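You operate a simulated robot arm through the tools that you are given. There is no shell and no other tool. Be economical: measure what you need, move in short steps, check, and stop when the job is done.

You are at the controls of a simulated robot arm. One attempt, no reset.

JOB
Brake the turntable, swap its blue stack for the plain one, free the brake, set WINDER BAND to teal.
Fine: the banded blue stack on the turntable goes on the narrow dark mat; the third stack and the PULL screw stay.

It is judged by the outcome, as a careful person would: the job done as asked, and still so three seconds after it is handed in. It fails if anything else is knocked over, pushed out of place, dropped, spilled or broken.

ROBOT AND FRAMES
A 6-joint arm with a two-finger parallel gripper, fixed in place. Base frame: the origin is at the foot of the arm, x ahead of it, y to its left, z up; the work surface is at about z = 0.812. Units: m, rad, N and s.
With the tool pointing down near the work surface it reaches from about 0.26 to 0.68 m from the base axis. Its first joint turns from -1.152 to 1.152 rad. Payload 2.9 kg.
The tool frame sits at the grasp point between the pads (the TCP): z along the fingers, y along the line on which they close. The tips reach 0.03 m beyond it. The gripper opens to 0.11 m. The fingers are 0.02 m wide and 0.01 m thick; the gripper's body (0.048 by 0.112 m) begins 0.055 m behind the TCP.
Orientation is that of the tool frame in the base frame, as a unit quaternion [w, x, y, z]. With the fingers straight down and closing along the base's y, the tool's x points along the base's -x, its y along +y and its z along -z.

CONTROLS
- The arm moves only by the tool arm_command. Its argument "series" is a list of rows, each a list of 7 numbers: the shift along the tool's x, y, z in m, then the turn, a rotation vector about the tool's x, y, z in rad, then the closure, from 0 (fully open) to 1 (shut). In form: [[x, y, z, wx, wy, wz, jaw], ...]. A call has 1 to 8 rows; each row is the pose to reach, as a shift and turn from the pose commanded when the call began, along the tool's axes at that moment. Each row takes 0.2 s and may step no farther than 0.05 m and 0.15 rad from the row before; otherwise, or with a gripper value out of range, the whole call is refused. Where a pose cannot be reached the arm comes as near as it can. A force on the tool above 40 N (or 10 N above the force at the start of the call, whichever is more), or a blocked arm, ends the call early, and 0.2 s more pass. The fingers move at their own pace (about 0.108 m/s each) and stop on an object; they squeeze with about 25 N. The grip force told is the motor's: it shows also when the fingers shut on nothing. Time passes only in rows, and 0.2 s behind the last, so rows that repeat a pose let the fingers close. The reply holds the time, the measured pose of the TCP, the force on the tool along the base axes, the opening and the grip force, in the units named above and with some noise, with the torque about the TCP (base axes, N m) and any sound that the robot's microphone picked up.
- Cameras (640 x 400 px; columns grow to the right, rows downward): "scene" is fixed at [0.0635, 0.4083, 1.3995]; the picture's right is [-0.92, -0.39, 0.00], its down [-0.20, 0.48, -0.86] and it looks along [0.33, -0.79, -0.52] (base axes); focal length 332 px, centre (320, 200). "wrist" rides on the gripper at [0.072, 0.017, -0.103] in the tool frame; the picture's right is [-0.23, 0.97, 0.00], its down [-0.76, -0.18, -0.62] and it looks along [-0.61, -0.14, 0.78] (tool axes); focal length 222 px, centre (320, 200).
- capture(camera): a new picture of that camera. It takes no simulated time.
- pixel_to_xyz(camera, pixels): for up to 12 pixels [column, row] of the newest picture of that camera ("zoom" is the newest enlarged one), the place [x, y, z] in the base frame of the surface seen there, good to about 0.002 m, but the place of the scene camera against the robot may be out by one fixed shift of up to 0.025 m in any direction. It takes no simulated time.
- close_up(camera, box): a new picture of the part [left, top, right, bottom] of that camera's present view, enlarged. It takes no simulated time.
- sign_off(): hands the job in; it is judged then, once.

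Work in short steps. Measure before you move; look again where a grasp or a placing could have gone wrong, and mend it. You have 80 turns and 46 pictures in all, those below and enlarged ones among them. Open the gripper and draw the arm clear of the work before you hand the job in, unless the task says otherwise; then end with one line.

The tools are called after "Request:" by a JSON object that holds its "op" and its "data". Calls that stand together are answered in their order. arm_command: Moves the arm, as the interface text tells. Its arguments: {"type":"object","properties":{"series":{"type":"array","items":{"type":"array","items":{"type":"number"}}}},"required":["series"]} The other tools are called the same way: capture (camera) takes a picture; pixel_to_xyz (camera, pixels) gives the place of the surface under pixels of a picture; close_up (camera, box) takes an enlarged picture of a part of a camera's view; sign_off () hands the job in.

At the start:

```text
time: 0.0
ee_pos: [0.4678, -0.0567, 1.1675]
tcp_rot: [0.001, 0.0, 1.0, 0.0]
force: [0.2, 0.6, -0.2]
ft_torque: [0.0, 0.02, -0.01]
width: 0.1097
grasp_force: 0.1
```

scene: 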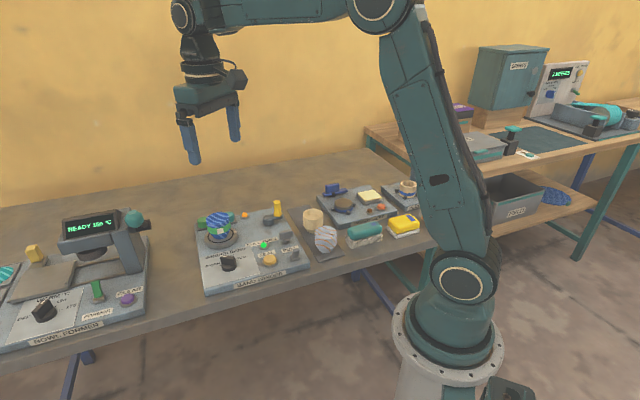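
wrist: 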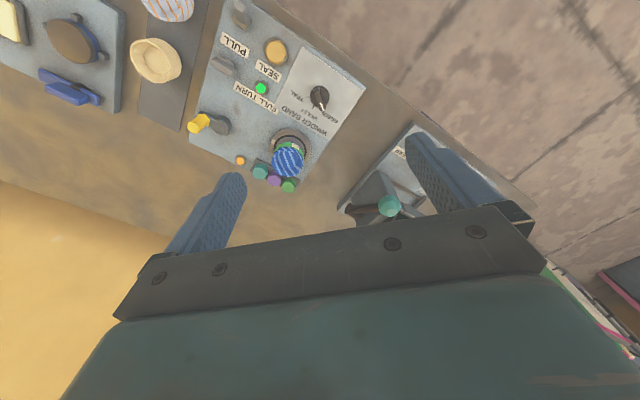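

The scene shows the winder panel around (250,250), with stacks on and near it. I'll enlarge that part in both views.

Request:
{"op": "close_up", "data": {"camera": "scene", "box": [180, 180, 340, 300]}}

Request:
{"op": "close_up", "data": {"camera": "wrist", "box": [120, 0, 380, 200]}}

Request:
{"op": "close_up", "data": {"camera": "scene", "box": [290, 170, 440, 270]}}

```text
3.33 times, centred on (260, 240) of scene
```

zoom: 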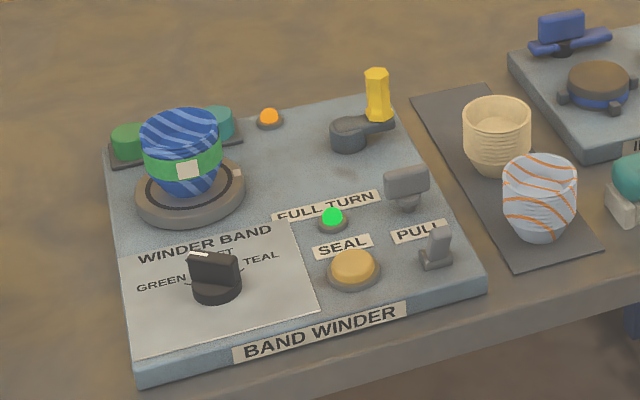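

```text
2.00 times, centred on (250, 100) of wrist
```

zoom: 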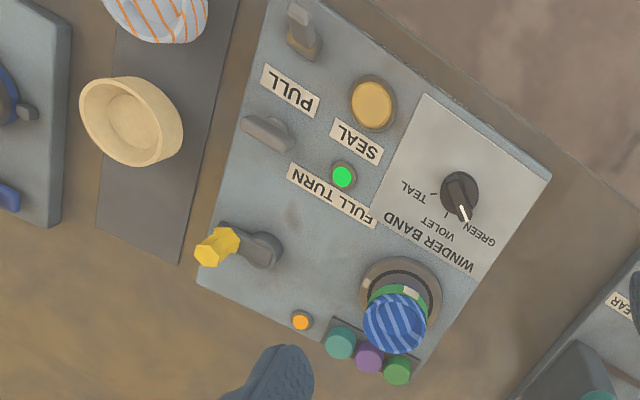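

```text
4.00 times, centred on (365, 220) of scene
```

zoom: 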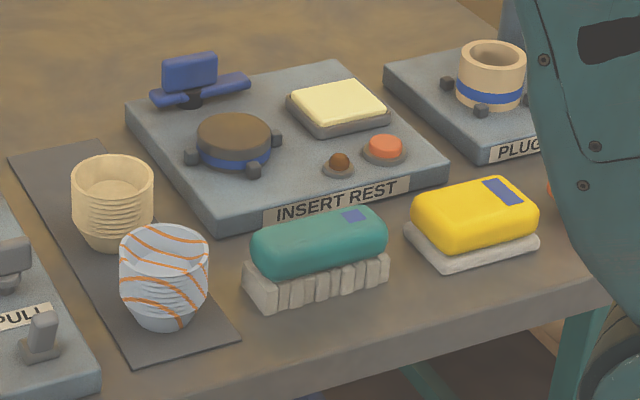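

The knob points at GREEN, the blue stack is on the turntable, and the plain and orange-striped stacks stand on the dark mat. I'll measure the main items from the wrist view.

Request:
{"op": "pixel_to_xyz", "data": {"camera": "wrist", "pixels": [[320, 97], [240, 15], [224, 67], [200, 122], [222, 124], [287, 162], [292, 140], [155, 62], [167, 5], [160, 115], [275, 52], [240, 161]]}}

Request:
{"op": "capture", "data": {"camera": "wrist"}}

```text
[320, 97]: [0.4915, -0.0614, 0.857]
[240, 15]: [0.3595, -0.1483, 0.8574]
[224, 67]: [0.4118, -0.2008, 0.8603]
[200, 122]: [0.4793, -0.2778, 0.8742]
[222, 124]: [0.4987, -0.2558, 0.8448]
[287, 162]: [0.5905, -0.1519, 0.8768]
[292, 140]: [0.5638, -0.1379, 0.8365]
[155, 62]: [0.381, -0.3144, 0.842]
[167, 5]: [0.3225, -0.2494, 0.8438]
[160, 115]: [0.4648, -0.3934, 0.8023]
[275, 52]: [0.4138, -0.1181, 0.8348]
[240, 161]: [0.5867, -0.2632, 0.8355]
```

```text
40 pictures are left
```

wrist: 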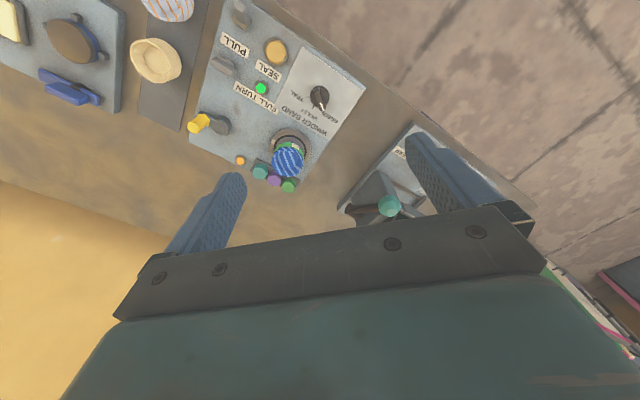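

I need a closer look at the panel to find which control is the brake. I'm moving back and down in free air so the wrist camera sits closer to it.

Request:
{"op": "arm_command", "data": {"series": [[0.03, -0.012, 0.03, 0, 0, 0, 0], [0.06, -0.024, 0.06, 0, 0, 0, 0], [0.09, -0.036, 0.09, 0, 0, 0, 0], [0.12, -0.048, 0.12, 0, 0, 0, 0], [0.14, -0.06, 0.14, 0, 0, 0, 0]]}}

Request:
{"op": "capture", "data": {"camera": "wrist"}}

```text
time: 1.2
ee_pos: [0.3265, -0.1152, 1.0248]
tcp_rot: [0.0, 0.0, 1.0, 0.001]
force: [0.1, 0.4, 0.0]
ft_torque: [0.01, 0.02, 0.01]
width: 0.11
grasp_force: 0.0
```

```text
39 pictures are left
```

wrist: 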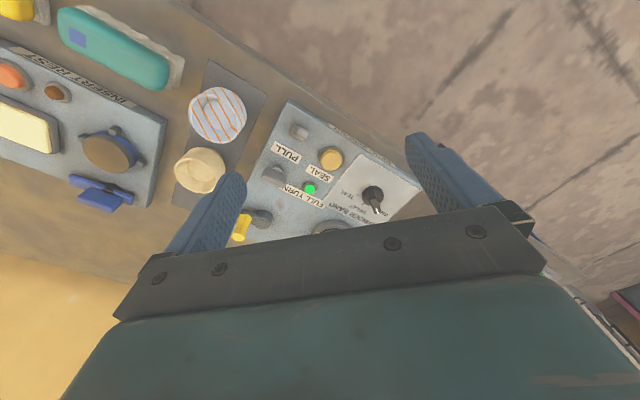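

Request:
{"op": "close_up", "data": {"camera": "wrist", "box": [170, 60, 430, 240]}}

Request:
{"op": "close_up", "data": {"camera": "scene", "box": [245, 195, 325, 255]}}

```text
2.22 times, centred on (300, 150) of wrist
```

zoom: 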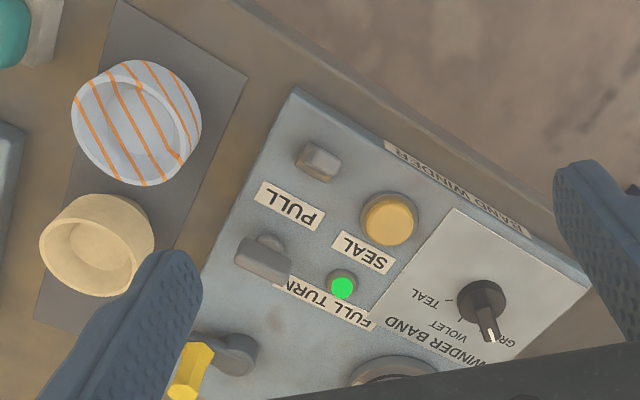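

```text
6.67 times, centred on (285, 225) of scene
```

zoom: 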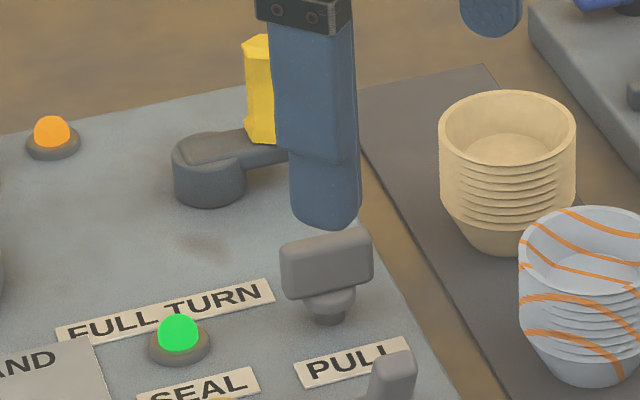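

Labels seem to sit behind their controls, which leaves it unclear whether the front lever or the T-handle is the PULL screw. I'll move in closer for a better look at both.

Request:
{"op": "arm_command", "data": {"series": [[0.015, -0.01, 0.03, 0, 0, 0, 0], [0.03, -0.02, 0.06, 0, 0, 0, 0], [0.045, -0.03, 0.09, 0, 0, 0, 0]]}}

Request:
{"op": "close_up", "data": {"camera": "wrist", "box": [200, 40, 440, 200]}}

Request:
{"op": "close_up", "data": {"camera": "scene", "box": [250, 210, 320, 265]}}

```text
time: 2.0
ee_pos: [0.2831, -0.1475, 0.9349]
tcp_rot: [0.001, 0.0, 1.0, 0.0]
force: [0.4, -0.4, 0.2]
ft_torque: [0.01, -0.01, -0.01]
width: 0.1098
grasp_force: 0.0
```

```text
2.50 times, centred on (320, 120) of wrist
```

zoom: 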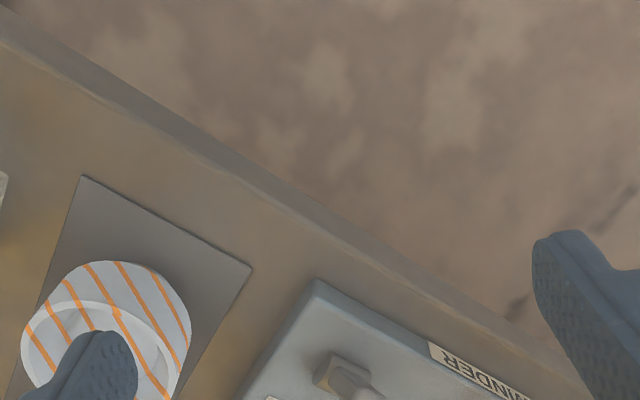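

```text
7.27 times, centred on (285, 238) of scene
```

zoom: 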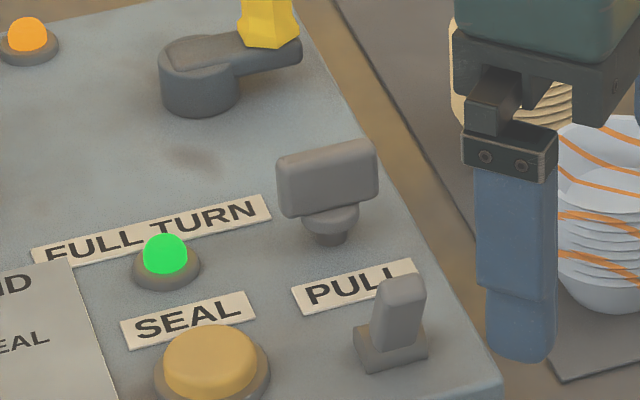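

The front item is a toggle on a slab, so most likely the brake. The T-wing on a collared stem behind the PULL label looks like the screw. I'll measure the toggle's base and tip in the latest zoom, plus the SEAL button and the panel corner as references.

Request:
{"op": "pixel_to_xyz", "data": {"camera": "zoom", "pixels": [[403, 283], [420, 295], [385, 335], [410, 330], [365, 350], [425, 355], [370, 368], [210, 340], [325, 150], [325, 195], [332, 240], [165, 250]]}}

Request:
{"op": "pixel_to_xyz", "data": {"camera": "wrist", "pixels": [[332, 192], [300, 150]]}}

```text
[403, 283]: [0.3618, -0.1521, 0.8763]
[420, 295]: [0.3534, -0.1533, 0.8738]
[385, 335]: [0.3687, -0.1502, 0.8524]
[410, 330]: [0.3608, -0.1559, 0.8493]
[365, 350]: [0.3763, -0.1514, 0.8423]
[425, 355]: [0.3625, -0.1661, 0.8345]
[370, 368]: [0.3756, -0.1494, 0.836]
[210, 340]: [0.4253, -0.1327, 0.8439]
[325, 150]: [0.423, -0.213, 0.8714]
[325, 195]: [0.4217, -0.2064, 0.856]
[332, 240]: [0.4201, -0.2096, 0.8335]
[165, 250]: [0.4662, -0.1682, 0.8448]
```

```text
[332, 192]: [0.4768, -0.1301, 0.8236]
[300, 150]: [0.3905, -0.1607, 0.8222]
```

The scene camera appears shifted by about (+0.010, -0.012, +0.009). The toggle sits near (332,190) in the present wrist view, so I'll enlarge there.

Request:
{"op": "close_up", "data": {"camera": "wrist", "box": [270, 140, 400, 222]}}

```text
4.88 times, centred on (335, 181) of wrist
```

zoom: 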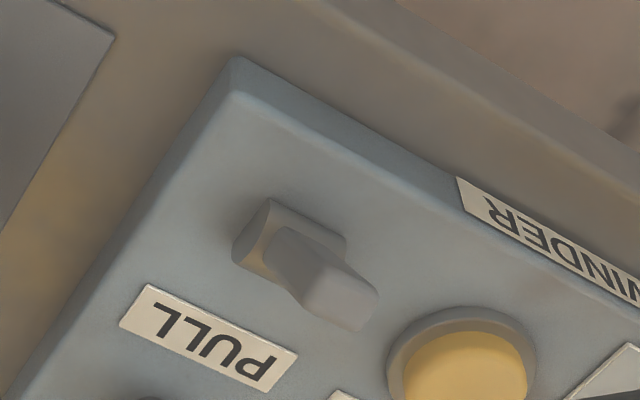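

Measuring the toggle's base and tip in 3D.

Request:
{"op": "pixel_to_xyz", "data": {"camera": "zoom", "pixels": [[335, 295], [355, 280], [310, 275], [270, 205], [335, 240], [240, 255], [275, 250], [345, 325], [370, 300], [230, 95], [440, 180], [465, 370]]}}

```text
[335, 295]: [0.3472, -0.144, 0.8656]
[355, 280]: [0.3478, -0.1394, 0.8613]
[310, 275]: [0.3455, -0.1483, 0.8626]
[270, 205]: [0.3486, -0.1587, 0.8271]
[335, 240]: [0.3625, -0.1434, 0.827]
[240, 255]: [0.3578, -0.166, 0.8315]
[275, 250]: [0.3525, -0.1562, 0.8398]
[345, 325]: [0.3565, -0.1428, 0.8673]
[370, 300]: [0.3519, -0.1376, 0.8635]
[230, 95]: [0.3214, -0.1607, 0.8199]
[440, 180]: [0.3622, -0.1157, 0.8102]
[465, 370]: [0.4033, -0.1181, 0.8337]
```

Geometry so far: panel-left L≈(0.67,0.74), back B≈(0.74,-0.67). The toggle leans to the front, with its tip near (0.351,-0.142,0.866) and its base near (0.360,-0.155). I'll turn the tool 0.736 rad so its x axis faces the panel's front, and shut the fingers.

Request:
{"op": "arm_command", "data": {"series": [[0, 0, -0.01, 0, 0, 0.13, 1], [0, 0, -0.02, 0, 0, 0.26, 1], [0, 0, -0.02, 0, 0, 0.39, 1], [0, 0, -0.02, 0, 0, 0.52, 1], [0, 0, -0.02, 0, 0, 0.64, 1], [0, 0, -0.02, 0, 0, 0.736, 1]]}}

Request:
{"op": "capture", "data": {"camera": "wrist"}}

```text
time: 3.4
ee_pos: [0.2829, -0.1454, 0.9577]
tcp_rot: [0.0, 0.361, 0.932, 0.0]
force: [0.6, -0.7, -1.1]
ft_torque: [-0.01, 0.0, -0.03]
width: 0.0001
grasp_force: 25.1
```

```text
33 pictures are left
```

wrist: 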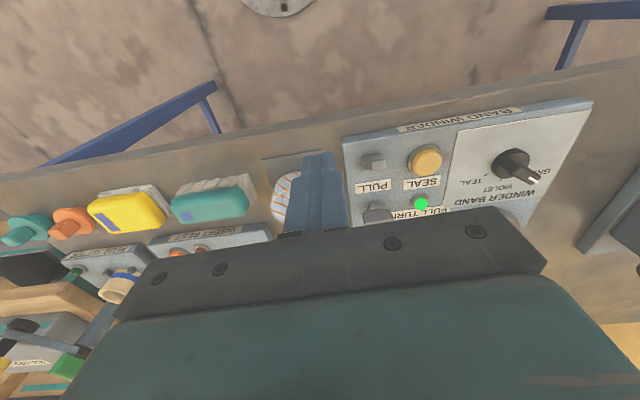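

Now I'll check the panel's orientation and the main items in this straighter view.

Request:
{"op": "pixel_to_xyz", "data": {"camera": "wrist", "pixels": [[346, 142], [588, 104], [375, 158], [375, 165], [378, 210], [512, 163], [533, 181], [425, 160], [521, 222], [452, 204]]}}

Request:
{"op": "close_up", "data": {"camera": "wrist", "box": [330, 90, 610, 240]}}

```text
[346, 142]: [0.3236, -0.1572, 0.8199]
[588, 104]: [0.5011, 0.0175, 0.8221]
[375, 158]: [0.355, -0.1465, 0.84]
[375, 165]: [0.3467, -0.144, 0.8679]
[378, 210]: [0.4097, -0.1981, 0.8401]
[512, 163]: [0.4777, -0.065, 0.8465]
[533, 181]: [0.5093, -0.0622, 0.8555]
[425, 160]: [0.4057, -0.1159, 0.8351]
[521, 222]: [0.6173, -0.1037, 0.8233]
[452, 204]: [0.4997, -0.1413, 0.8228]
```

```text
2.29 times, centred on (470, 165) of wrist
```

zoom: 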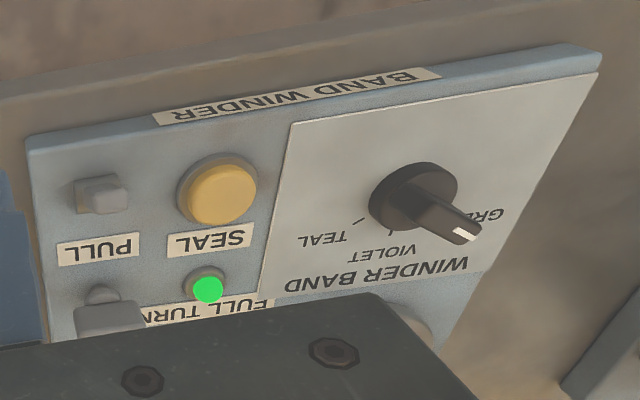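

The front edge gives L=(0.713,0.701) and B=(0.701,-0.713). I'll move the shut fingers to just in front of the toggle at (0.332,-0.123), tips at about z 0.848, correcting the yaw by 0.057.

Request:
{"op": "arm_command", "data": {"series": [[-0.01, 0.025, 0.0, 0, 0, 0.03, 1], [-0.0212, 0.0495, 0.0, 0, 0, 0.057, 1], [-0.0212, 0.0495, 0.04, 0, 0, 0.057, 1], [-0.0212, 0.0495, 0.08, 0, 0, 0.057, 1]]}}

Request:
{"op": "close_up", "data": {"camera": "wrist", "box": [220, 110, 460, 260]}}

Request:
{"op": "close_up", "data": {"camera": "scene", "box": [245, 205, 325, 265]}}

```text
time: 4.4
ee_pos: [0.3309, -0.1224, 0.8756]
tcp_rot: [0.001, 0.388, 0.922, 0.0]
force: [0.6, 0.5, -1.1]
ft_torque: [0.04, -0.01, 0.0]
width: 0.0
grasp_force: 25.3
```

```text
2.67 times, centred on (340, 185) of wrist
```

zoom: 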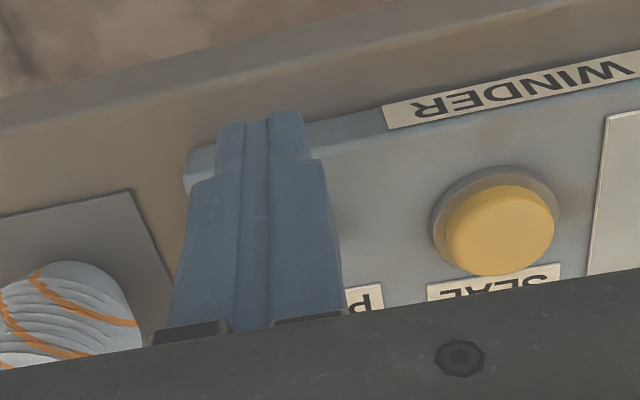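

```text
6.67 times, centred on (285, 235) of scene
```

zoom: 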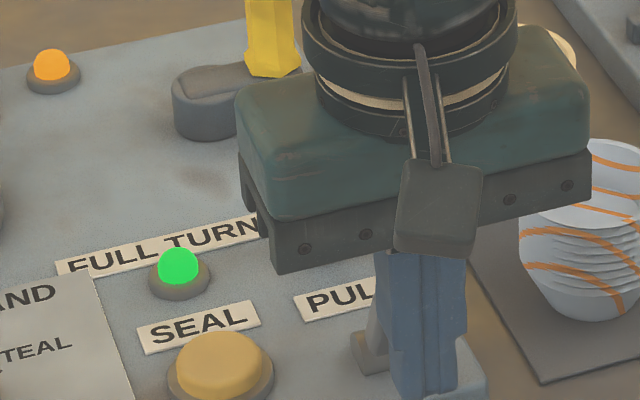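

The fingers are right in front of the toggle. I'll push it toward the panel's back in small steps.

Request:
{"op": "arm_command", "data": {"series": [[-0.01, 0, 0, 0, 0, 0, 1], [-0.018, 0, 0, 0, 0, 0, 1], [-0.026, 0, 0, 0, 0, 0, 1], [-0.034, 0, 0, 0, 0, 0, 1]]}}

Request:
{"op": "close_up", "data": {"camera": "scene", "box": [245, 205, 325, 265]}}

```text
time: 5.4
ee_pos: [0.3559, -0.1465, 0.8761]
tcp_rot: [0.0, 0.386, 0.922, 0.0]
force: [0.2, -0.2, -0.1]
ft_torque: [-0.01, -0.01, -0.01]
width: 0.0
grasp_force: 24.7
heard: click
```

```text
6.67 times, centred on (285, 235) of scene
```

zoom: 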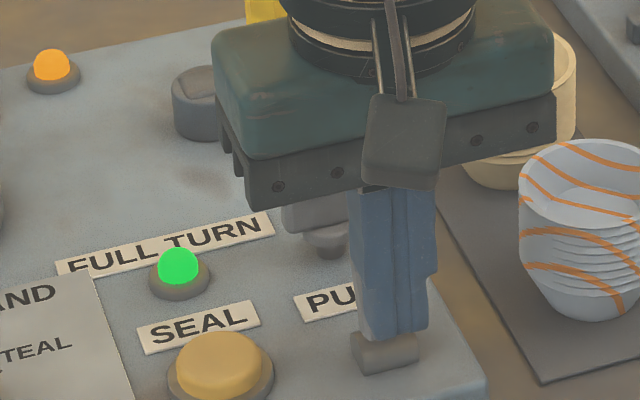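

It clicked over. I'll back off, rise, open the fingers and look at the toggle and the stacks.

Request:
{"op": "arm_command", "data": {"series": [[0.02, 0, -0.0, 0, 0, 0, 1], [0.03, 0, -0.04, 0, 0, 0, 1], [0.03, 0, -0.09, 0, 0, 0, 0.5], [0.03, 0, -0.14, 0, 0, 0, 0], [0.03, 0.02, -0.18, 0, 0, 0, 0]]}}

Request:
{"op": "capture", "data": {"camera": "wrist"}}

Request:
{"op": "close_up", "data": {"camera": "scene", "box": [190, 190, 340, 290]}}

```text
time: 6.6
ee_pos: [0.3479, -0.1111, 1.0571]
tcp_rot: [0.0, 0.386, 0.923, 0.0]
force: [0.2, -1.5, 1.1]
ft_torque: [0.0, 0.0, 0.01]
width: 0.11
grasp_force: 0.0
```

```text
28 pictures are left
```

wrist: 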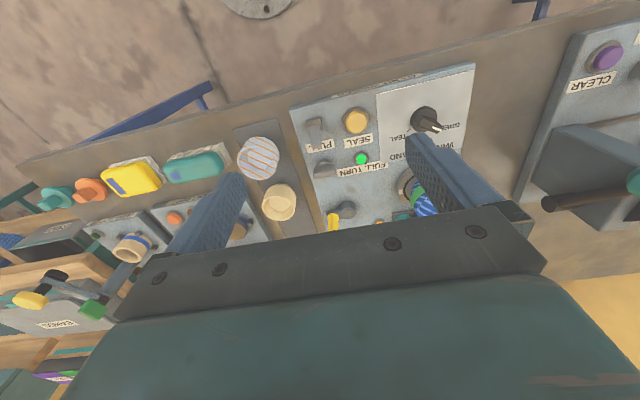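

```text
4.00 times, centred on (265, 240) of scene
```

zoom: 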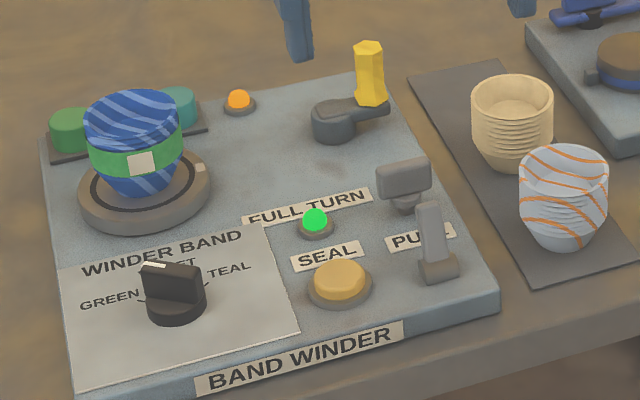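

The toggle now leans back. Measuring both stacks, the turntable and the mat in the scene zoom.

Request:
{"op": "pixel_to_xyz", "data": {"camera": "zoom", "pixels": [[134, 112], [90, 122], [178, 118], [133, 136], [135, 93], [140, 192], [82, 205], [208, 172], [475, 97], [549, 97], [512, 78], [512, 120]]}}

Request:
{"op": "pixel_to_xyz", "data": {"camera": "zoom", "pixels": [[512, 105], [512, 165], [415, 75], [482, 62], [535, 280], [630, 255], [150, 225], [140, 215], [172, 280], [155, 264], [185, 268], [400, 160]]}}

Request:
{"op": "pixel_to_xyz", "data": {"camera": "wrist", "pixels": [[278, 201], [263, 203], [296, 201], [278, 186], [281, 220], [259, 158], [240, 158], [278, 158], [321, 166], [424, 115], [436, 128], [236, 130]]}}

```text
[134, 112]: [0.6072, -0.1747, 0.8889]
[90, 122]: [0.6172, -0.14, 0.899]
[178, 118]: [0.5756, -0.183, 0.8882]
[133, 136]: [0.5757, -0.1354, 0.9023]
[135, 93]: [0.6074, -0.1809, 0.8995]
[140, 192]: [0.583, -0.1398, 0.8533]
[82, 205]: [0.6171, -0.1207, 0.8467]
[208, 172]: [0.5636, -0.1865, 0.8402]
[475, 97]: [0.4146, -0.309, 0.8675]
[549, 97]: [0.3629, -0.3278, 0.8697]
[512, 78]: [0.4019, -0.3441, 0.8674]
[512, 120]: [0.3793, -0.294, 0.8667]
```

```text
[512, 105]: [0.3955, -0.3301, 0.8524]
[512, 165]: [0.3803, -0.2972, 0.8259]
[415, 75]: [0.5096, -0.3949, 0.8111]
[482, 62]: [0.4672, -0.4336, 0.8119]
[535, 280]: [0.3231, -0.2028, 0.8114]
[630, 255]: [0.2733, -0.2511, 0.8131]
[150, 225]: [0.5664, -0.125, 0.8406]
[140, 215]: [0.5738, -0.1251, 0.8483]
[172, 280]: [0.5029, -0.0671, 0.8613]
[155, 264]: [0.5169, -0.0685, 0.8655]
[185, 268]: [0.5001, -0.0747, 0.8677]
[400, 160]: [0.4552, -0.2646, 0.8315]
```

```text
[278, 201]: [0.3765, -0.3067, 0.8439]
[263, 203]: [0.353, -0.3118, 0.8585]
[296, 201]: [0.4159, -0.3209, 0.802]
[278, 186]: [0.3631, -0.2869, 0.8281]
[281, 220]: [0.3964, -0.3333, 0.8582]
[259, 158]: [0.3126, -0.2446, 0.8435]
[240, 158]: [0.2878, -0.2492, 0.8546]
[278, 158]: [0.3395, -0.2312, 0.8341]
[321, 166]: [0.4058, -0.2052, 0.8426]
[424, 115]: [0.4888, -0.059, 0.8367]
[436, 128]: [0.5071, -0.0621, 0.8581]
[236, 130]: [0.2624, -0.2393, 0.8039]
```

Estimated true positions: plain stack (0.380,-0.307), rim radius ~0.0275, top z≈0.859; blue stack (0.584,-0.147), top ≈0.89. The free end of the mat is near (0.4375,-0.362). I'll move above the blue stack and look.

Request:
{"op": "arm_command", "data": {"series": [[-0.032, 0.024, 0, 0, 0, 0, 0], [-0.064, 0.048, 0, 0, 0, 0, 0], [-0.096, 0.072, 0.01, 0, 0, 0, 0], [-0.128, 0.096, 0.02, 0, 0, 0, 0], [-0.16, 0.12, 0.03, 0, 0, 0, 0], [-0.1913, 0.1428, 0.04, 0, 0, 0, 0]]}}

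Request:
{"op": "capture", "data": {"camera": "wrist"}}

Request:
{"op": "pixel_to_xyz", "data": {"camera": "zoom", "pixels": [[530, 40], [560, 100], [600, 150], [526, 25]]}}

```text
time: 8.0
ee_pos: [0.5851, -0.1445, 1.0185]
tcp_rot: [0.0, 0.386, 0.922, 0.0]
force: [0.0, -0.2, 0.3]
ft_torque: [0.05, 0.01, -0.01]
width: 0.1102
grasp_force: 0.1
```

```text
26 pictures are left
```

wrist: 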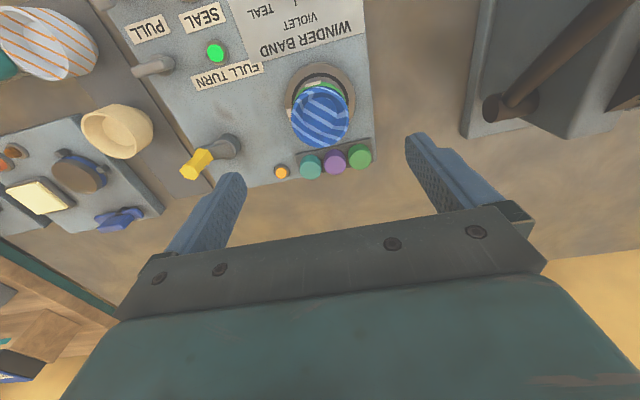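

```text
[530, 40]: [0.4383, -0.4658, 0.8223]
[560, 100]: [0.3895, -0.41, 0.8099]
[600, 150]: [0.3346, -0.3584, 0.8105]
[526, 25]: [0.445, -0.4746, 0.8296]
```

Measuring the blue stack's rim, the turntable rim and the rolls with the wrist camera.

Request:
{"op": "pixel_to_xyz", "data": {"camera": "wrist", "pixels": [[320, 116], [293, 118], [347, 118], [322, 145], [318, 88], [288, 97], [355, 95], [318, 66], [310, 166], [335, 162], [358, 156], [117, 131]]}}

Request:
{"op": "close_up", "data": {"camera": "wrist", "box": [250, 40, 410, 190]}}

```text
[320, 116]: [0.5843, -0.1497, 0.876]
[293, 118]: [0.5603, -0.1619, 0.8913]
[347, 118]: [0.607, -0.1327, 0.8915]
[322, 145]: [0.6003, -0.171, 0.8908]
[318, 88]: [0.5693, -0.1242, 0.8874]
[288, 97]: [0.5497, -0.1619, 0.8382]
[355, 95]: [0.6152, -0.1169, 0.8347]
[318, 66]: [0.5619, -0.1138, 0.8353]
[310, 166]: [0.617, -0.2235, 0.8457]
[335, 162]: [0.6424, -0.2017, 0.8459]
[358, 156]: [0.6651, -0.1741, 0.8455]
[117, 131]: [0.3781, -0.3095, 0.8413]
```

```text
2.67 times, centred on (330, 115) of wrist
```

zoom: 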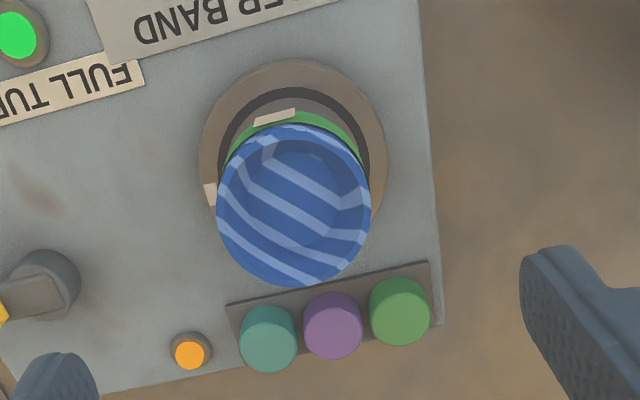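

The blue rim centre is (0.584,-0.1475) at z 0.891. I'll descend straight to TCP z≈0.881 with the jaws at 0.085 m.

Request:
{"op": "arm_command", "data": {"series": [[-0.0014, -0.0029, 0.04, 0, 0, 0, 0.23], [-0.0014, -0.0029, 0.08, 0, 0, 0, 0.23], [-0.0014, -0.0029, 0.11, 0, 0, 0, 0.23], [-0.0014, -0.0029, 0.1375, 0, 0, 0, 0.23]]}}

Request:
{"op": "close_up", "data": {"camera": "scene", "box": [180, 180, 300, 270]}}

```text
time: 9.0
ee_pos: [0.5835, -0.1505, 0.8795]
tcp_rot: [0.0, 0.386, 0.922, 0.0]
force: [0.0, 0.2, -0.7]
ft_torque: [-0.01, -0.01, -0.01]
width: 0.0847
grasp_force: 0.0
```

```text
4.44 times, centred on (240, 225) of scene
```

zoom: 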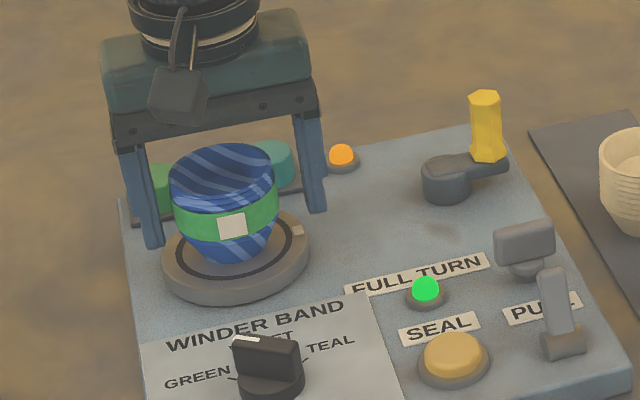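

The fingers straddle the stack cleanly, so I'll close on it.

Request:
{"op": "arm_command", "data": {"series": [[0, 0, 0, 0, 0, 0, 1], [0, 0, 0, 0, 0, 0, 1], [0, 0, 0, 0, 0, 0, 1]]}}

```text
time: 9.8
ee_pos: [0.5838, -0.1502, 0.8806]
tcp_rot: [-0.001, 0.387, 0.922, 0.0]
force: [0.1, -0.1, -0.6]
ft_torque: [-0.01, -0.01, 0.0]
width: 0.0596
grasp_force: 25.2
```

Gripped at a width of 0.0596 m. Lifting slowly.

Request:
{"op": "arm_command", "data": {"series": [[0, 0, -0.01, 0, 0, 0, 1], [0, 0, -0.03, 0, 0, 0, 1], [0, 0, -0.06, 0, 0, 0, 1], [0, 0, -0.1, 0, 0, 0, 1]]}}

Request:
{"op": "close_up", "data": {"camera": "scene", "box": [180, 160, 300, 250]}}

```text
time: 10.8
ee_pos: [0.5811, -0.1506, 0.9798]
tcp_rot: [0.0, 0.386, 0.922, 0.0]
force: [0.4, 0.6, -1.3]
ft_torque: [0.0, 0.0, -0.03]
width: 0.0593
grasp_force: 25.3
```

```text
4.44 times, centred on (240, 205) of scene
```

zoom: 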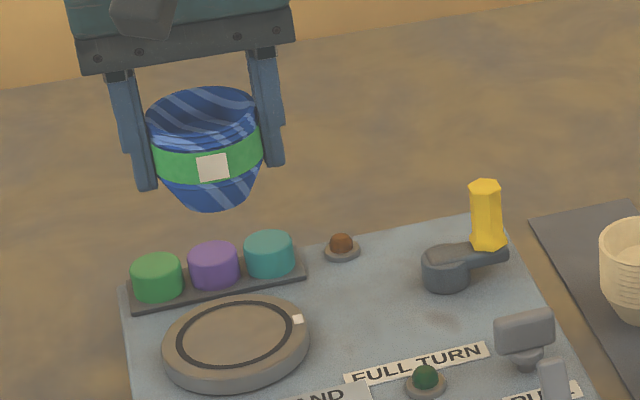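

Lifted cleanly and the lamps went dark. Measuring the turntable centre and its ring before carrying the stack to the mat.

Request:
{"op": "pixel_to_xyz", "data": {"camera": "zoom", "pixels": [[178, 340], [290, 327], [245, 303], [226, 366], [235, 335], [164, 345], [309, 325], [205, 355]]}}

Request:
{"op": "capture", "data": {"camera": "wrist"}}

```text
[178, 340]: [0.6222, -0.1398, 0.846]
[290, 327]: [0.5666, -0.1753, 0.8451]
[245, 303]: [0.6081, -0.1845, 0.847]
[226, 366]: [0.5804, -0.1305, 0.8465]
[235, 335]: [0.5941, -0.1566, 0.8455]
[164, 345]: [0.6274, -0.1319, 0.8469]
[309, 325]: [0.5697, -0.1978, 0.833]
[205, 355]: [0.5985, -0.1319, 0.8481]
```

```text
22 pictures are left
```

wrist: 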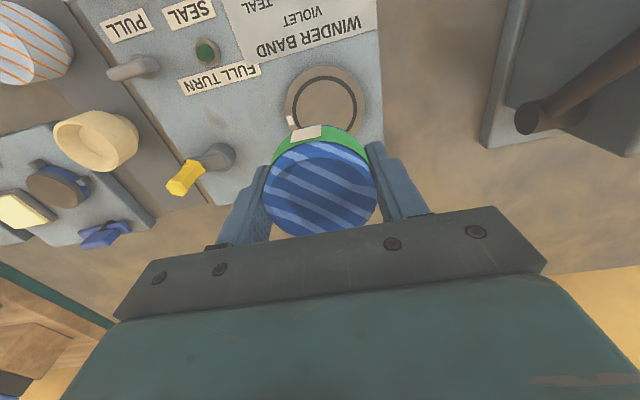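

Checking the turntable ring and the mat's free end from the wrist view.

Request:
{"op": "pixel_to_xyz", "data": {"camera": "wrist", "pixels": [[295, 103], [361, 95], [326, 77], [328, 103], [140, 135], [180, 208], [150, 170], [170, 190], [95, 140], [104, 22], [122, 80], [115, 150]]}}

Request:
{"op": "close_up", "data": {"camera": "wrist", "box": [0, 20, 260, 260]}}

```text
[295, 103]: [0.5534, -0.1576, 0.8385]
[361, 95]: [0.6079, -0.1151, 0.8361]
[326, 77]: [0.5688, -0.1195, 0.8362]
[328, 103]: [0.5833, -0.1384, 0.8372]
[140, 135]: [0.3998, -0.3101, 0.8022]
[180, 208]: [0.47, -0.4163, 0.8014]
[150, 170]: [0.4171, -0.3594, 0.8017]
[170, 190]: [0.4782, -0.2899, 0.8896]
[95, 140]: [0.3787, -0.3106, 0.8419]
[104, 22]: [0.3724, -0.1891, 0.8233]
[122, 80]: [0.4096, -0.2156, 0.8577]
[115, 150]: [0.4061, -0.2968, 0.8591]
```

```text
1.67 times, centred on (130, 140) of wrist
```

zoom: 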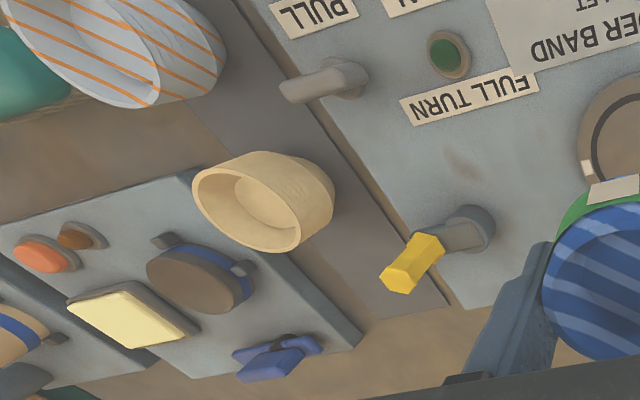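

Locating the mat's back corners precisely in this zoom.

Request:
{"op": "pixel_to_xyz", "data": {"camera": "zoom", "pixels": [[383, 316], [446, 303], [330, 255], [412, 245], [330, 140], [290, 262], [415, 312]]}}

```text
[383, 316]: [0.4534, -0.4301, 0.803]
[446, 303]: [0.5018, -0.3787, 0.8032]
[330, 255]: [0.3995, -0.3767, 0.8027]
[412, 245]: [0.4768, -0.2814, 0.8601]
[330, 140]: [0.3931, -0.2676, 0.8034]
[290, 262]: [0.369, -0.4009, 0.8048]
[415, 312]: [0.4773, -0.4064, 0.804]
```

The mat's back midpoint is (0.4776,-0.4044). I'll carry the blue stack at this height to above (0.441,-0.367), clearing the yellow handle, whose top is about 0.89.

Request:
{"op": "arm_command", "data": {"series": [[-0.0093, -0.042, 0, 0, 0, 0, 1], [-0.0186, -0.084, 0, 0, 0, 0, 1], [-0.0279, -0.126, 0, 0, 0, 0, 1], [-0.0372, -0.168, 0, 0, 0, 0, 1], [-0.0465, -0.21, 0, 0, 0, 0, 1], [-0.0558, -0.2516, 0, 0, 0, 0, 1], [-0.0558, -0.2516, 0.02, 0, 0, 0, 1]]}}

Request:
{"op": "capture", "data": {"camera": "wrist"}}

```text
time: 12.4
ee_pos: [0.4419, -0.3687, 0.9601]
tcp_rot: [0.001, 0.386, 0.923, 0.0]
force: [-0.4, 1.4, -1.3]
ft_torque: [0.01, -0.01, 0.02]
width: 0.0598
grasp_force: 25.4
```

```text
20 pictures are left
```

wrist: 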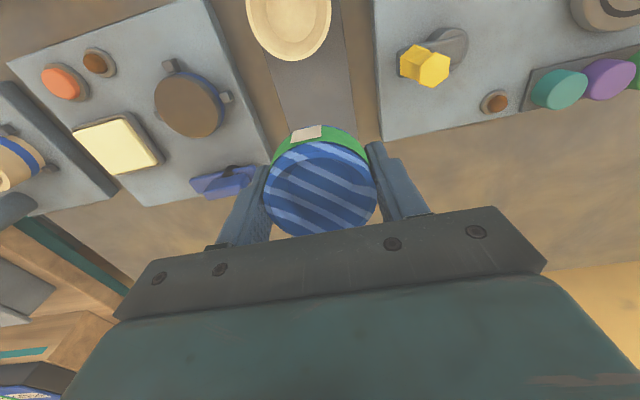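

It's over the mat's free end. I'll check how close the blue T-clamp at (225,180) comes to the left finger before lowering.

Request:
{"op": "pixel_to_xyz", "data": {"camera": "wrist", "pixels": [[250, 174], [240, 185], [215, 185], [252, 183], [265, 140], [355, 130], [290, 100]]}}

```text
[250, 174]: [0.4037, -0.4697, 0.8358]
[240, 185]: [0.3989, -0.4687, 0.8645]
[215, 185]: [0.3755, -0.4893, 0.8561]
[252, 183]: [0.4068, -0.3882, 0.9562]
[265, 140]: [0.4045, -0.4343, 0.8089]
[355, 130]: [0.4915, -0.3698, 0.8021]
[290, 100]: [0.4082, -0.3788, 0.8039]
```

The clamp is about 0.098 m off along L, which is clear. Lowering to just above the mat.

Request:
{"op": "arm_command", "data": {"series": [[0, 0, 0.04, 0, 0, 0, 1], [0, 0, 0.08, 0, 0, 0, 1], [0, 0, 0.1, 0, 0, 0, 1], [0, 0, 0.108, 0, 0, 0, 1]]}}

Request:
{"op": "close_up", "data": {"camera": "scene", "box": [260, 170, 370, 250]}}

```text
time: 13.4
ee_pos: [0.4431, -0.3684, 0.8505]
tcp_rot: [0.001, 0.387, 0.922, 0.0]
force: [0.0, -0.1, -1.4]
ft_torque: [-0.01, -0.04, 0.03]
width: 0.0595
grasp_force: 24.8
```

```text
5.00 times, centred on (315, 210) of scene
```

zoom: 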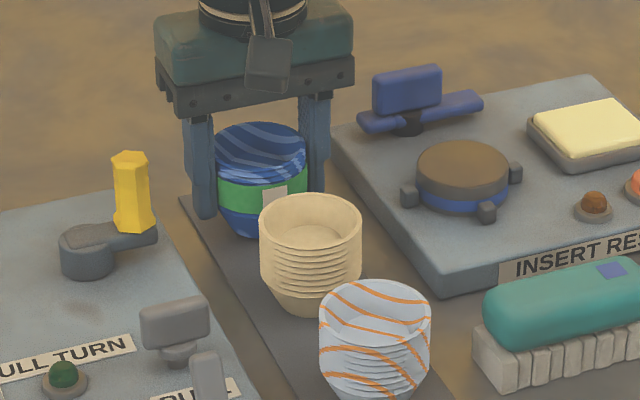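

About 4 mm remain by estimate. I'll go down in 1.5 mm steps and watch the force.

Request:
{"op": "arm_command", "data": {"series": [[0, 0, 0.0015, 0, 0, 0, 1], [0, 0, 0.003, 0, 0, 0, 1]]}}

```text
time: 14.0
ee_pos: [0.4416, -0.3667, 0.8491]
tcp_rot: [0.0, 0.386, 0.922, 0.0]
force: [0.1, 0.5, -1.4]
ft_torque: [0.01, 0.01, 0.04]
width: 0.0594
grasp_force: 24.8
```

Request:
{"op": "arm_command", "data": {"series": [[0, 0, 0.0015, 0, 0, 0, 1], [0, 0, 0.0025, 0, 0, 0, 1]]}}

```text
time: 14.6
ee_pos: [0.4431, -0.3677, 0.8463]
tcp_rot: [0.0, 0.386, 0.923, 0.0]
force: [-0.3, 2.4, 4.3]
ft_torque: [0.1, 0.09, 0.0]
width: 0.0594
grasp_force: 25.8
```

Fz has turned positive at 4.3 N, so it's touching the mat. Opening to 0.08 m.

Request:
{"op": "arm_command", "data": {"series": [[0, 0, 0, 0, 0, 0, 0.27], [0, 0, 0, 0, 0, 0, 0.27], [0, 0, -0.03, 0, 0, 0, 0.27], [0, 0, -0.07, 0, 0, 0, 0.27], [0, 0, -0.11, 0, 0, 0, 0.27]]}}

Request:
{"op": "close_up", "data": {"camera": "scene", "box": [260, 170, 370, 250]}}

```text
time: 15.8
ee_pos: [0.4431, -0.3683, 0.9572]
tcp_rot: [0.0, 0.386, 0.923, 0.0]
force: [-0.1, -0.1, -0.1]
ft_torque: [0.0, 0.03, -0.01]
width: 0.08
grasp_force: 0.0
```

```text
5.00 times, centred on (315, 210) of scene
```

zoom: 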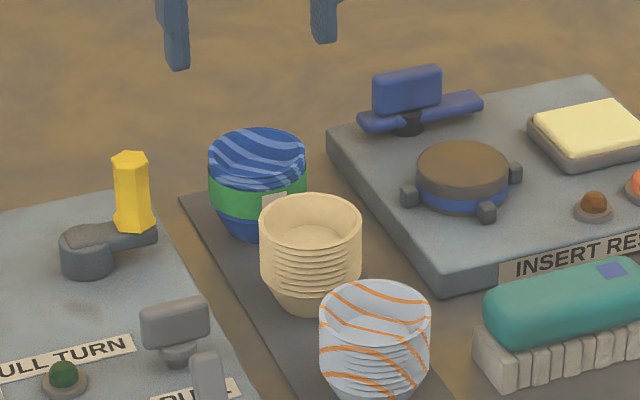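

The blue stack stands on the mat. Moving above the plain stack and measuring it.

Request:
{"op": "arm_command", "data": {"series": [[0.045, -0.002, -0.01, 0, 0, 0, 0.27], [0.0877, -0.0035, -0.02, 0, 0, 0, 0.27]]}}

Request:
{"op": "capture", "data": {"camera": "wrist"}}

```text
time: 16.4
ee_pos: [0.378, -0.3059, 0.9752]
tcp_rot: [0.0, 0.386, 0.922, 0.0]
force: [0.8, 0.1, -1.0]
ft_torque: [-0.04, -0.01, -0.03]
width: 0.0804
grasp_force: 0.0
```

```text
17 pictures are left
```

wrist: 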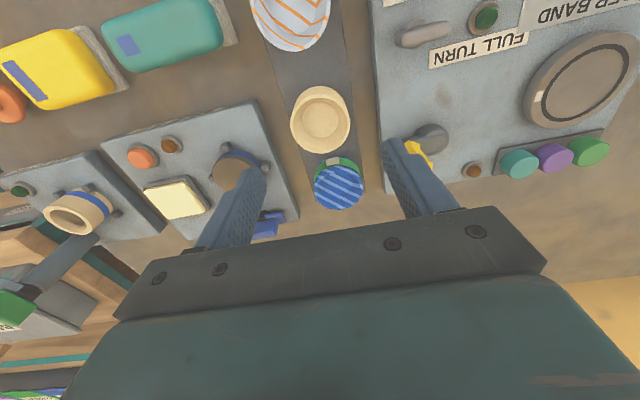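

Measuring the plain stack's rim.

Request:
{"op": "pixel_to_xyz", "data": {"camera": "wrist", "pixels": [[293, 118], [347, 118], [320, 90], [322, 149], [321, 125], [377, 120], [322, 172], [292, 48]]}}

```text
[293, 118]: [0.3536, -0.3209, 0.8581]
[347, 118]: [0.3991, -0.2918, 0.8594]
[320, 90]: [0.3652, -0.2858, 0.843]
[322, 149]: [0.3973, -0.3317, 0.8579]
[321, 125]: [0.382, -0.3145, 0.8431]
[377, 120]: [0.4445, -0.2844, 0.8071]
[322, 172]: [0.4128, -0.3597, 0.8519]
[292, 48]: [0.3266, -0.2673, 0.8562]
```

Centre ≈ (0.3785,-0.3095). Descending to TCP z≈0.848, then closing.

Request:
{"op": "arm_command", "data": {"series": [[-0.003, -0.0021, 0.04, 0, 0, 0, 0.27], [-0.003, -0.0021, 0.08, 0, 0, 0, 0.27], [-0.003, -0.0021, 0.11, 0, 0, 0, 0.27], [-0.003, -0.0021, 0.127, 0, 0, 0, 0.27], [-0.003, -0.0021, 0.127, 0, 0, 0, 0.27]]}}

Request:
{"op": "close_up", "data": {"camera": "scene", "box": [260, 180, 370, 260]}}

```text
time: 17.6
ee_pos: [0.3801, -0.3096, 0.8488]
tcp_rot: [0.0, 0.385, 0.923, 0.001]
force: [-0.2, -0.1, -0.4]
ft_torque: [-0.01, 0.03, -0.02]
width: 0.0803
grasp_force: 0.0
```

```text
5.00 times, centred on (315, 220) of scene
```

zoom: 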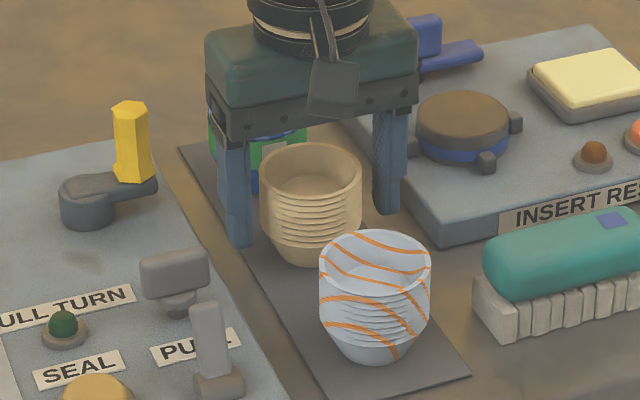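

The fingers straddle the plain stack with nothing else touched. Closing and lifting.

Request:
{"op": "arm_command", "data": {"series": [[0, 0, 0, 0, 0, 0, 1], [0, 0, 0, 0, 0, 0, 1], [0, 0, 0, 0, 0, 0, 1], [0, 0, -0.01, 0, 0, 0, 1], [0, 0, -0.04, 0, 0, 0, 1], [0, 0, -0.08, 0, 0, 0, 1], [0, 0, -0.12, 0, 0, 0, 1], [0, 0, -0.15, 0, 0, 0, 1]]}}

Request:
{"op": "capture", "data": {"camera": "wrist"}}

```text
time: 19.4
ee_pos: [0.3793, -0.3086, 0.9994]
tcp_rot: [0.0, 0.386, 0.923, -0.001]
force: [0.2, 0.3, -1.6]
ft_torque: [-0.02, -0.01, -0.02]
width: 0.0589
grasp_force: 25.1
```

```text
15 pictures are left
```

wrist: 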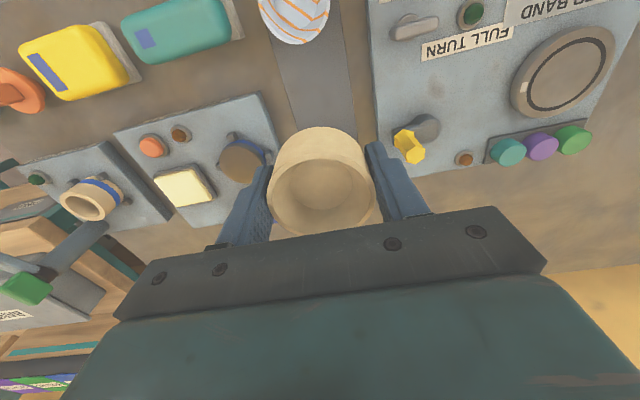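

The plain stack is held. Carrying it to above the turntable centre, TCP (0.584,-0.149).

Request:
{"op": "arm_command", "data": {"series": [[-0.005, 0.043, 0, 0, 0, 0, 1], [-0.01, 0.086, 0, 0, 0, 0, 1], [-0.015, 0.129, 0, 0, 0, 0, 1], [-0.02, 0.172, 0, 0, 0, 0, 1], [-0.025, 0.215, 0, 0, 0, 0, 1], [-0.0301, 0.2578, 0, 0, 0, 0, 1], [-0.0301, 0.2578, 0.03, 0, 0, 0, 1]]}}

```text
time: 21.0
ee_pos: [0.5836, -0.1501, 0.968]
tcp_rot: [-0.001, 0.387, 0.922, 0.0]
force: [0.5, 0.4, -1.6]
ft_torque: [0.03, 0.02, 0.0]
width: 0.0592
grasp_force: 24.8
```

Positioned at (0.5836,-0.1501). Lowering to about 5 mm above the turntable.

Request:
{"op": "arm_command", "data": {"series": [[0.0008, 0.0003, 0.03, 0, 0, 0, 1], [0.0008, 0.0003, 0.06, 0, 0, 0, 1], [0.0008, 0.0003, 0.079, 0, 0, 0, 1]]}}

Request:
{"op": "close_up", "data": {"camera": "scene", "box": [180, 180, 280, 255]}}

```text
time: 21.8
ee_pos: [0.5822, -0.1505, 0.8898]
tcp_rot: [0.0, 0.386, 0.922, 0.0]
force: [-0.3, 0.0, -1.2]
ft_torque: [0.05, -0.01, -0.06]
width: 0.0597
grasp_force: 24.8
```

```text
5.33 times, centred on (230, 218) of scene
```

zoom: 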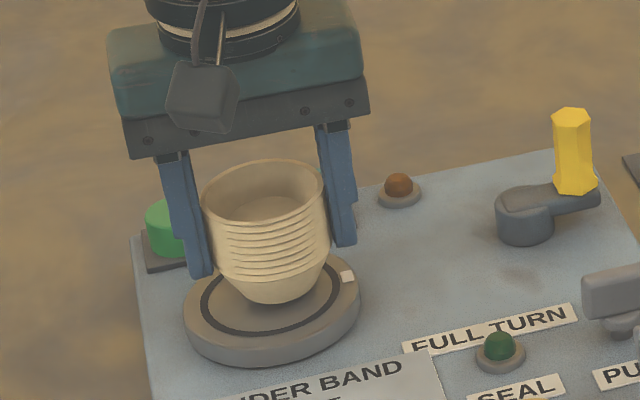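

Comparing the stack's rim centre with the ring centre, using scene points only.

Request:
{"op": "pixel_to_xyz", "data": {"camera": "zoom", "pixels": [[206, 200], [322, 183], [266, 162], [250, 221], [204, 300], [338, 283], [225, 325], [300, 325]]}}

```text
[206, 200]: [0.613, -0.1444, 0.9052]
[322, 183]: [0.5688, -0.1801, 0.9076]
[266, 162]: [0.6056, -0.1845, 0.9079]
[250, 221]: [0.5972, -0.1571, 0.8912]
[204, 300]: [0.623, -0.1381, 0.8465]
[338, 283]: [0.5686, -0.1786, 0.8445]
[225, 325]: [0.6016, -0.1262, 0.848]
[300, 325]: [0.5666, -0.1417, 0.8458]
```

The rim centre (0.591,-0.162) is about 5 mm off the ring centre (0.5945,-0.1577), mostly along L. I'll shift it and lower until contact.

Request:
{"op": "arm_command", "data": {"series": [[0.0007, 0.0045, 0.0, 0, 0, 0, 1], [0.0007, 0.0045, 0.002, 0, 0, 0, 1], [0.0007, 0.0045, 0.004, 0, 0, 0, 1]]}}

```text
time: 22.6
ee_pos: [0.5862, -0.1464, 0.8858]
tcp_rot: [0.0, 0.386, 0.922, -0.001]
force: [1.0, 0.7, -2.2]
ft_torque: [0.0, 0.0, -0.01]
width: 0.0593
grasp_force: 24.7
```

Request:
{"op": "arm_command", "data": {"series": [[0.0, 0.0, 0.0015, 0, 0, 0, 1], [0.0, 0.0, 0.003, 0, 0, 0, 1]]}}

```text
time: 23.2
ee_pos: [0.5879, -0.1467, 0.8836]
tcp_rot: [0.0, 0.386, 0.922, 0.0]
force: [-4.1, 1.1, 6.7]
ft_torque: [0.02, 0.16, -0.01]
width: 0.0594
grasp_force: 24.7
```

Contact at 6.7 N with a small sideways force. Looking before I release.

Request:
{"op": "close_up", "data": {"camera": "scene", "box": [180, 180, 280, 255]}}

```text
5.33 times, centred on (230, 218) of scene
```

zoom: 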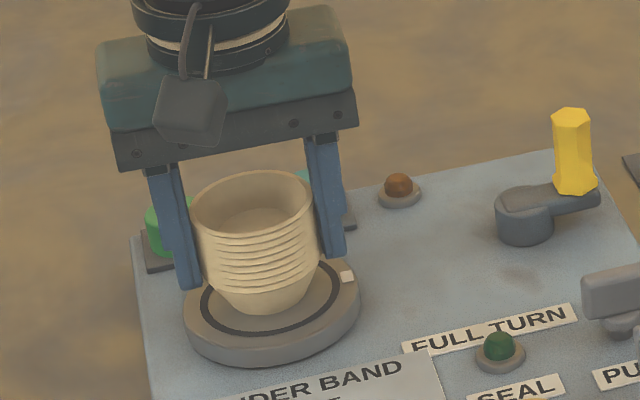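

Rechecking the rim centre against the ring centre.

Request:
{"op": "pixel_to_xyz", "data": {"camera": "zoom", "pixels": [[194, 212], [310, 194], [254, 172], [240, 233], [204, 302], [339, 285], [232, 336], [262, 311]]}}

```text
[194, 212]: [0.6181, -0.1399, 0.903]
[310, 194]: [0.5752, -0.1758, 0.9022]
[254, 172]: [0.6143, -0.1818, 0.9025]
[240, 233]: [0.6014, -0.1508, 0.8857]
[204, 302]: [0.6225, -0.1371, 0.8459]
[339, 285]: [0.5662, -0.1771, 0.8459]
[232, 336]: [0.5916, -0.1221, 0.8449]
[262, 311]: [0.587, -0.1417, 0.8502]
```

About 2 mm off in +x. I'll lift 3 mm, correct it, and set it down again.

Request:
{"op": "arm_command", "data": {"series": [[0, 0, -0.003, 0, 0, 0, 1], [0.0014, -0.0014, -0.003, 0, 0, 0, 1], [0.0014, -0.0014, -0.001, 0, 0, 0, 1], [0.0014, -0.0014, -0.0005, 0, 0, 0, 1]]}}

```text
time: 24.2
ee_pos: [0.5853, -0.1461, 0.8842]
tcp_rot: [0.0, 0.387, 0.922, 0.0]
force: [-3.6, -0.8, 3.8]
ft_torque: [-0.02, 0.1, 0.02]
width: 0.0597
grasp_force: 24.8
```

In light contact near (0.5853,-0.1461). Opening and rising.

Request:
{"op": "arm_command", "data": {"series": [[0, 0, 0, 0, 0, 0, 0.27], [0, 0, 0, 0, 0, 0, 0.27], [0, 0, -0.03, 0, 0, 0, 0.27], [0, 0, -0.07, 0, 0, 0, 0.27], [0, 0, -0.11, 0, 0, 0, 0.27]]}}

Request:
{"op": "close_up", "data": {"camera": "scene", "box": [180, 180, 340, 300]}}

```text
time: 25.4
ee_pos: [0.5865, -0.147, 0.9911]
tcp_rot: [0.0, 0.385, 0.923, 0.0]
force: [-0.2, 0.1, 1.1]
ft_torque: [0.01, -0.03, -0.03]
width: 0.0803
grasp_force: 0.1
```

```text
3.33 times, centred on (260, 240) of scene
```

zoom: 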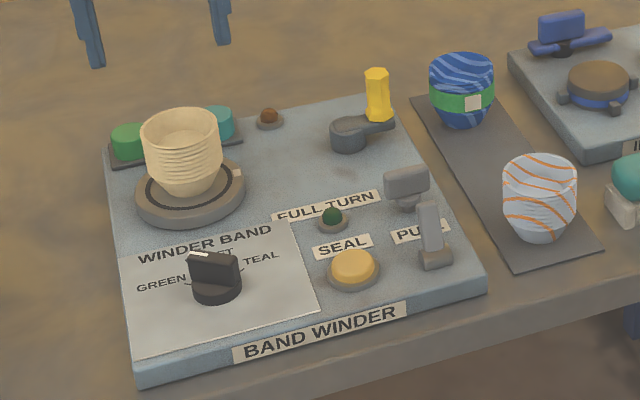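

The plain stack is centred on the turntable and everything else is in place. Moving back to view the toggle before freeing the brake.

Request:
{"op": "arm_command", "data": {"series": [[0.032, -0.025, -0.01, 0, 0, 0, 0.5], [0.064, -0.05, -0.01, 0, 0, 0, 0.5], [0.096, -0.075, -0.01, 0, 0, 0, 0.5], [0.128, -0.1, 0, 0, 0, 0, 0.5], [0.16, -0.125, 0.01, 0, 0, 0, 0.5], [0.185, -0.148, 0.02, 0, 0, 0, 0.5]]}}

Request:
{"op": "close_up", "data": {"camera": "wrist", "box": [250, 70, 410, 190]}}

```text
time: 26.8
ee_pos: [0.3488, -0.1202, 0.9711]
tcp_rot: [-0.001, 0.386, 0.922, 0.0]
force: [0.3, -0.1, 0.4]
ft_torque: [0.0, 0.02, 0.01]
width: 0.0551
grasp_force: 0.0
```

```text
3.33 times, centred on (330, 130) of wrist
```

zoom: 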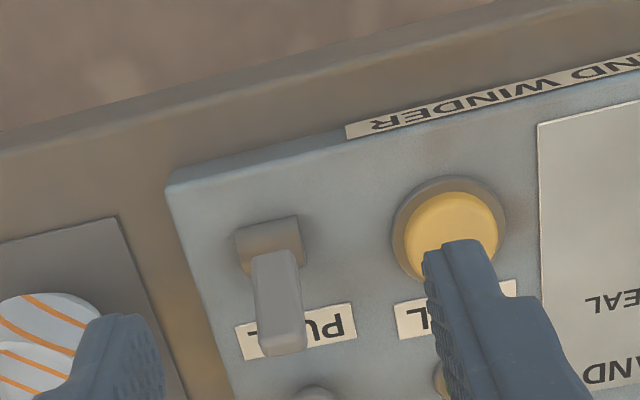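

Measuring the toggle's tip, its sides and the nearby screw.

Request:
{"op": "pixel_to_xyz", "data": {"camera": "zoom", "pixels": [[283, 325], [283, 348], [262, 330], [302, 320], [275, 270], [270, 235], [236, 238], [298, 222], [315, 392], [455, 230]]}}

```text
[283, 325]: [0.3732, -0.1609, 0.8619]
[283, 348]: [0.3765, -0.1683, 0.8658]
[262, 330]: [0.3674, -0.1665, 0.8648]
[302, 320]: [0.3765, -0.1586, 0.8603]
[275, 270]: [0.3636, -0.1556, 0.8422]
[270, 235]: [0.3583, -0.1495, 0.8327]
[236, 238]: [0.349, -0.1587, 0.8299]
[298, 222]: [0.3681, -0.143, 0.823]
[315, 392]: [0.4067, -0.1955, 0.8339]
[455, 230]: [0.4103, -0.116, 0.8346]
```

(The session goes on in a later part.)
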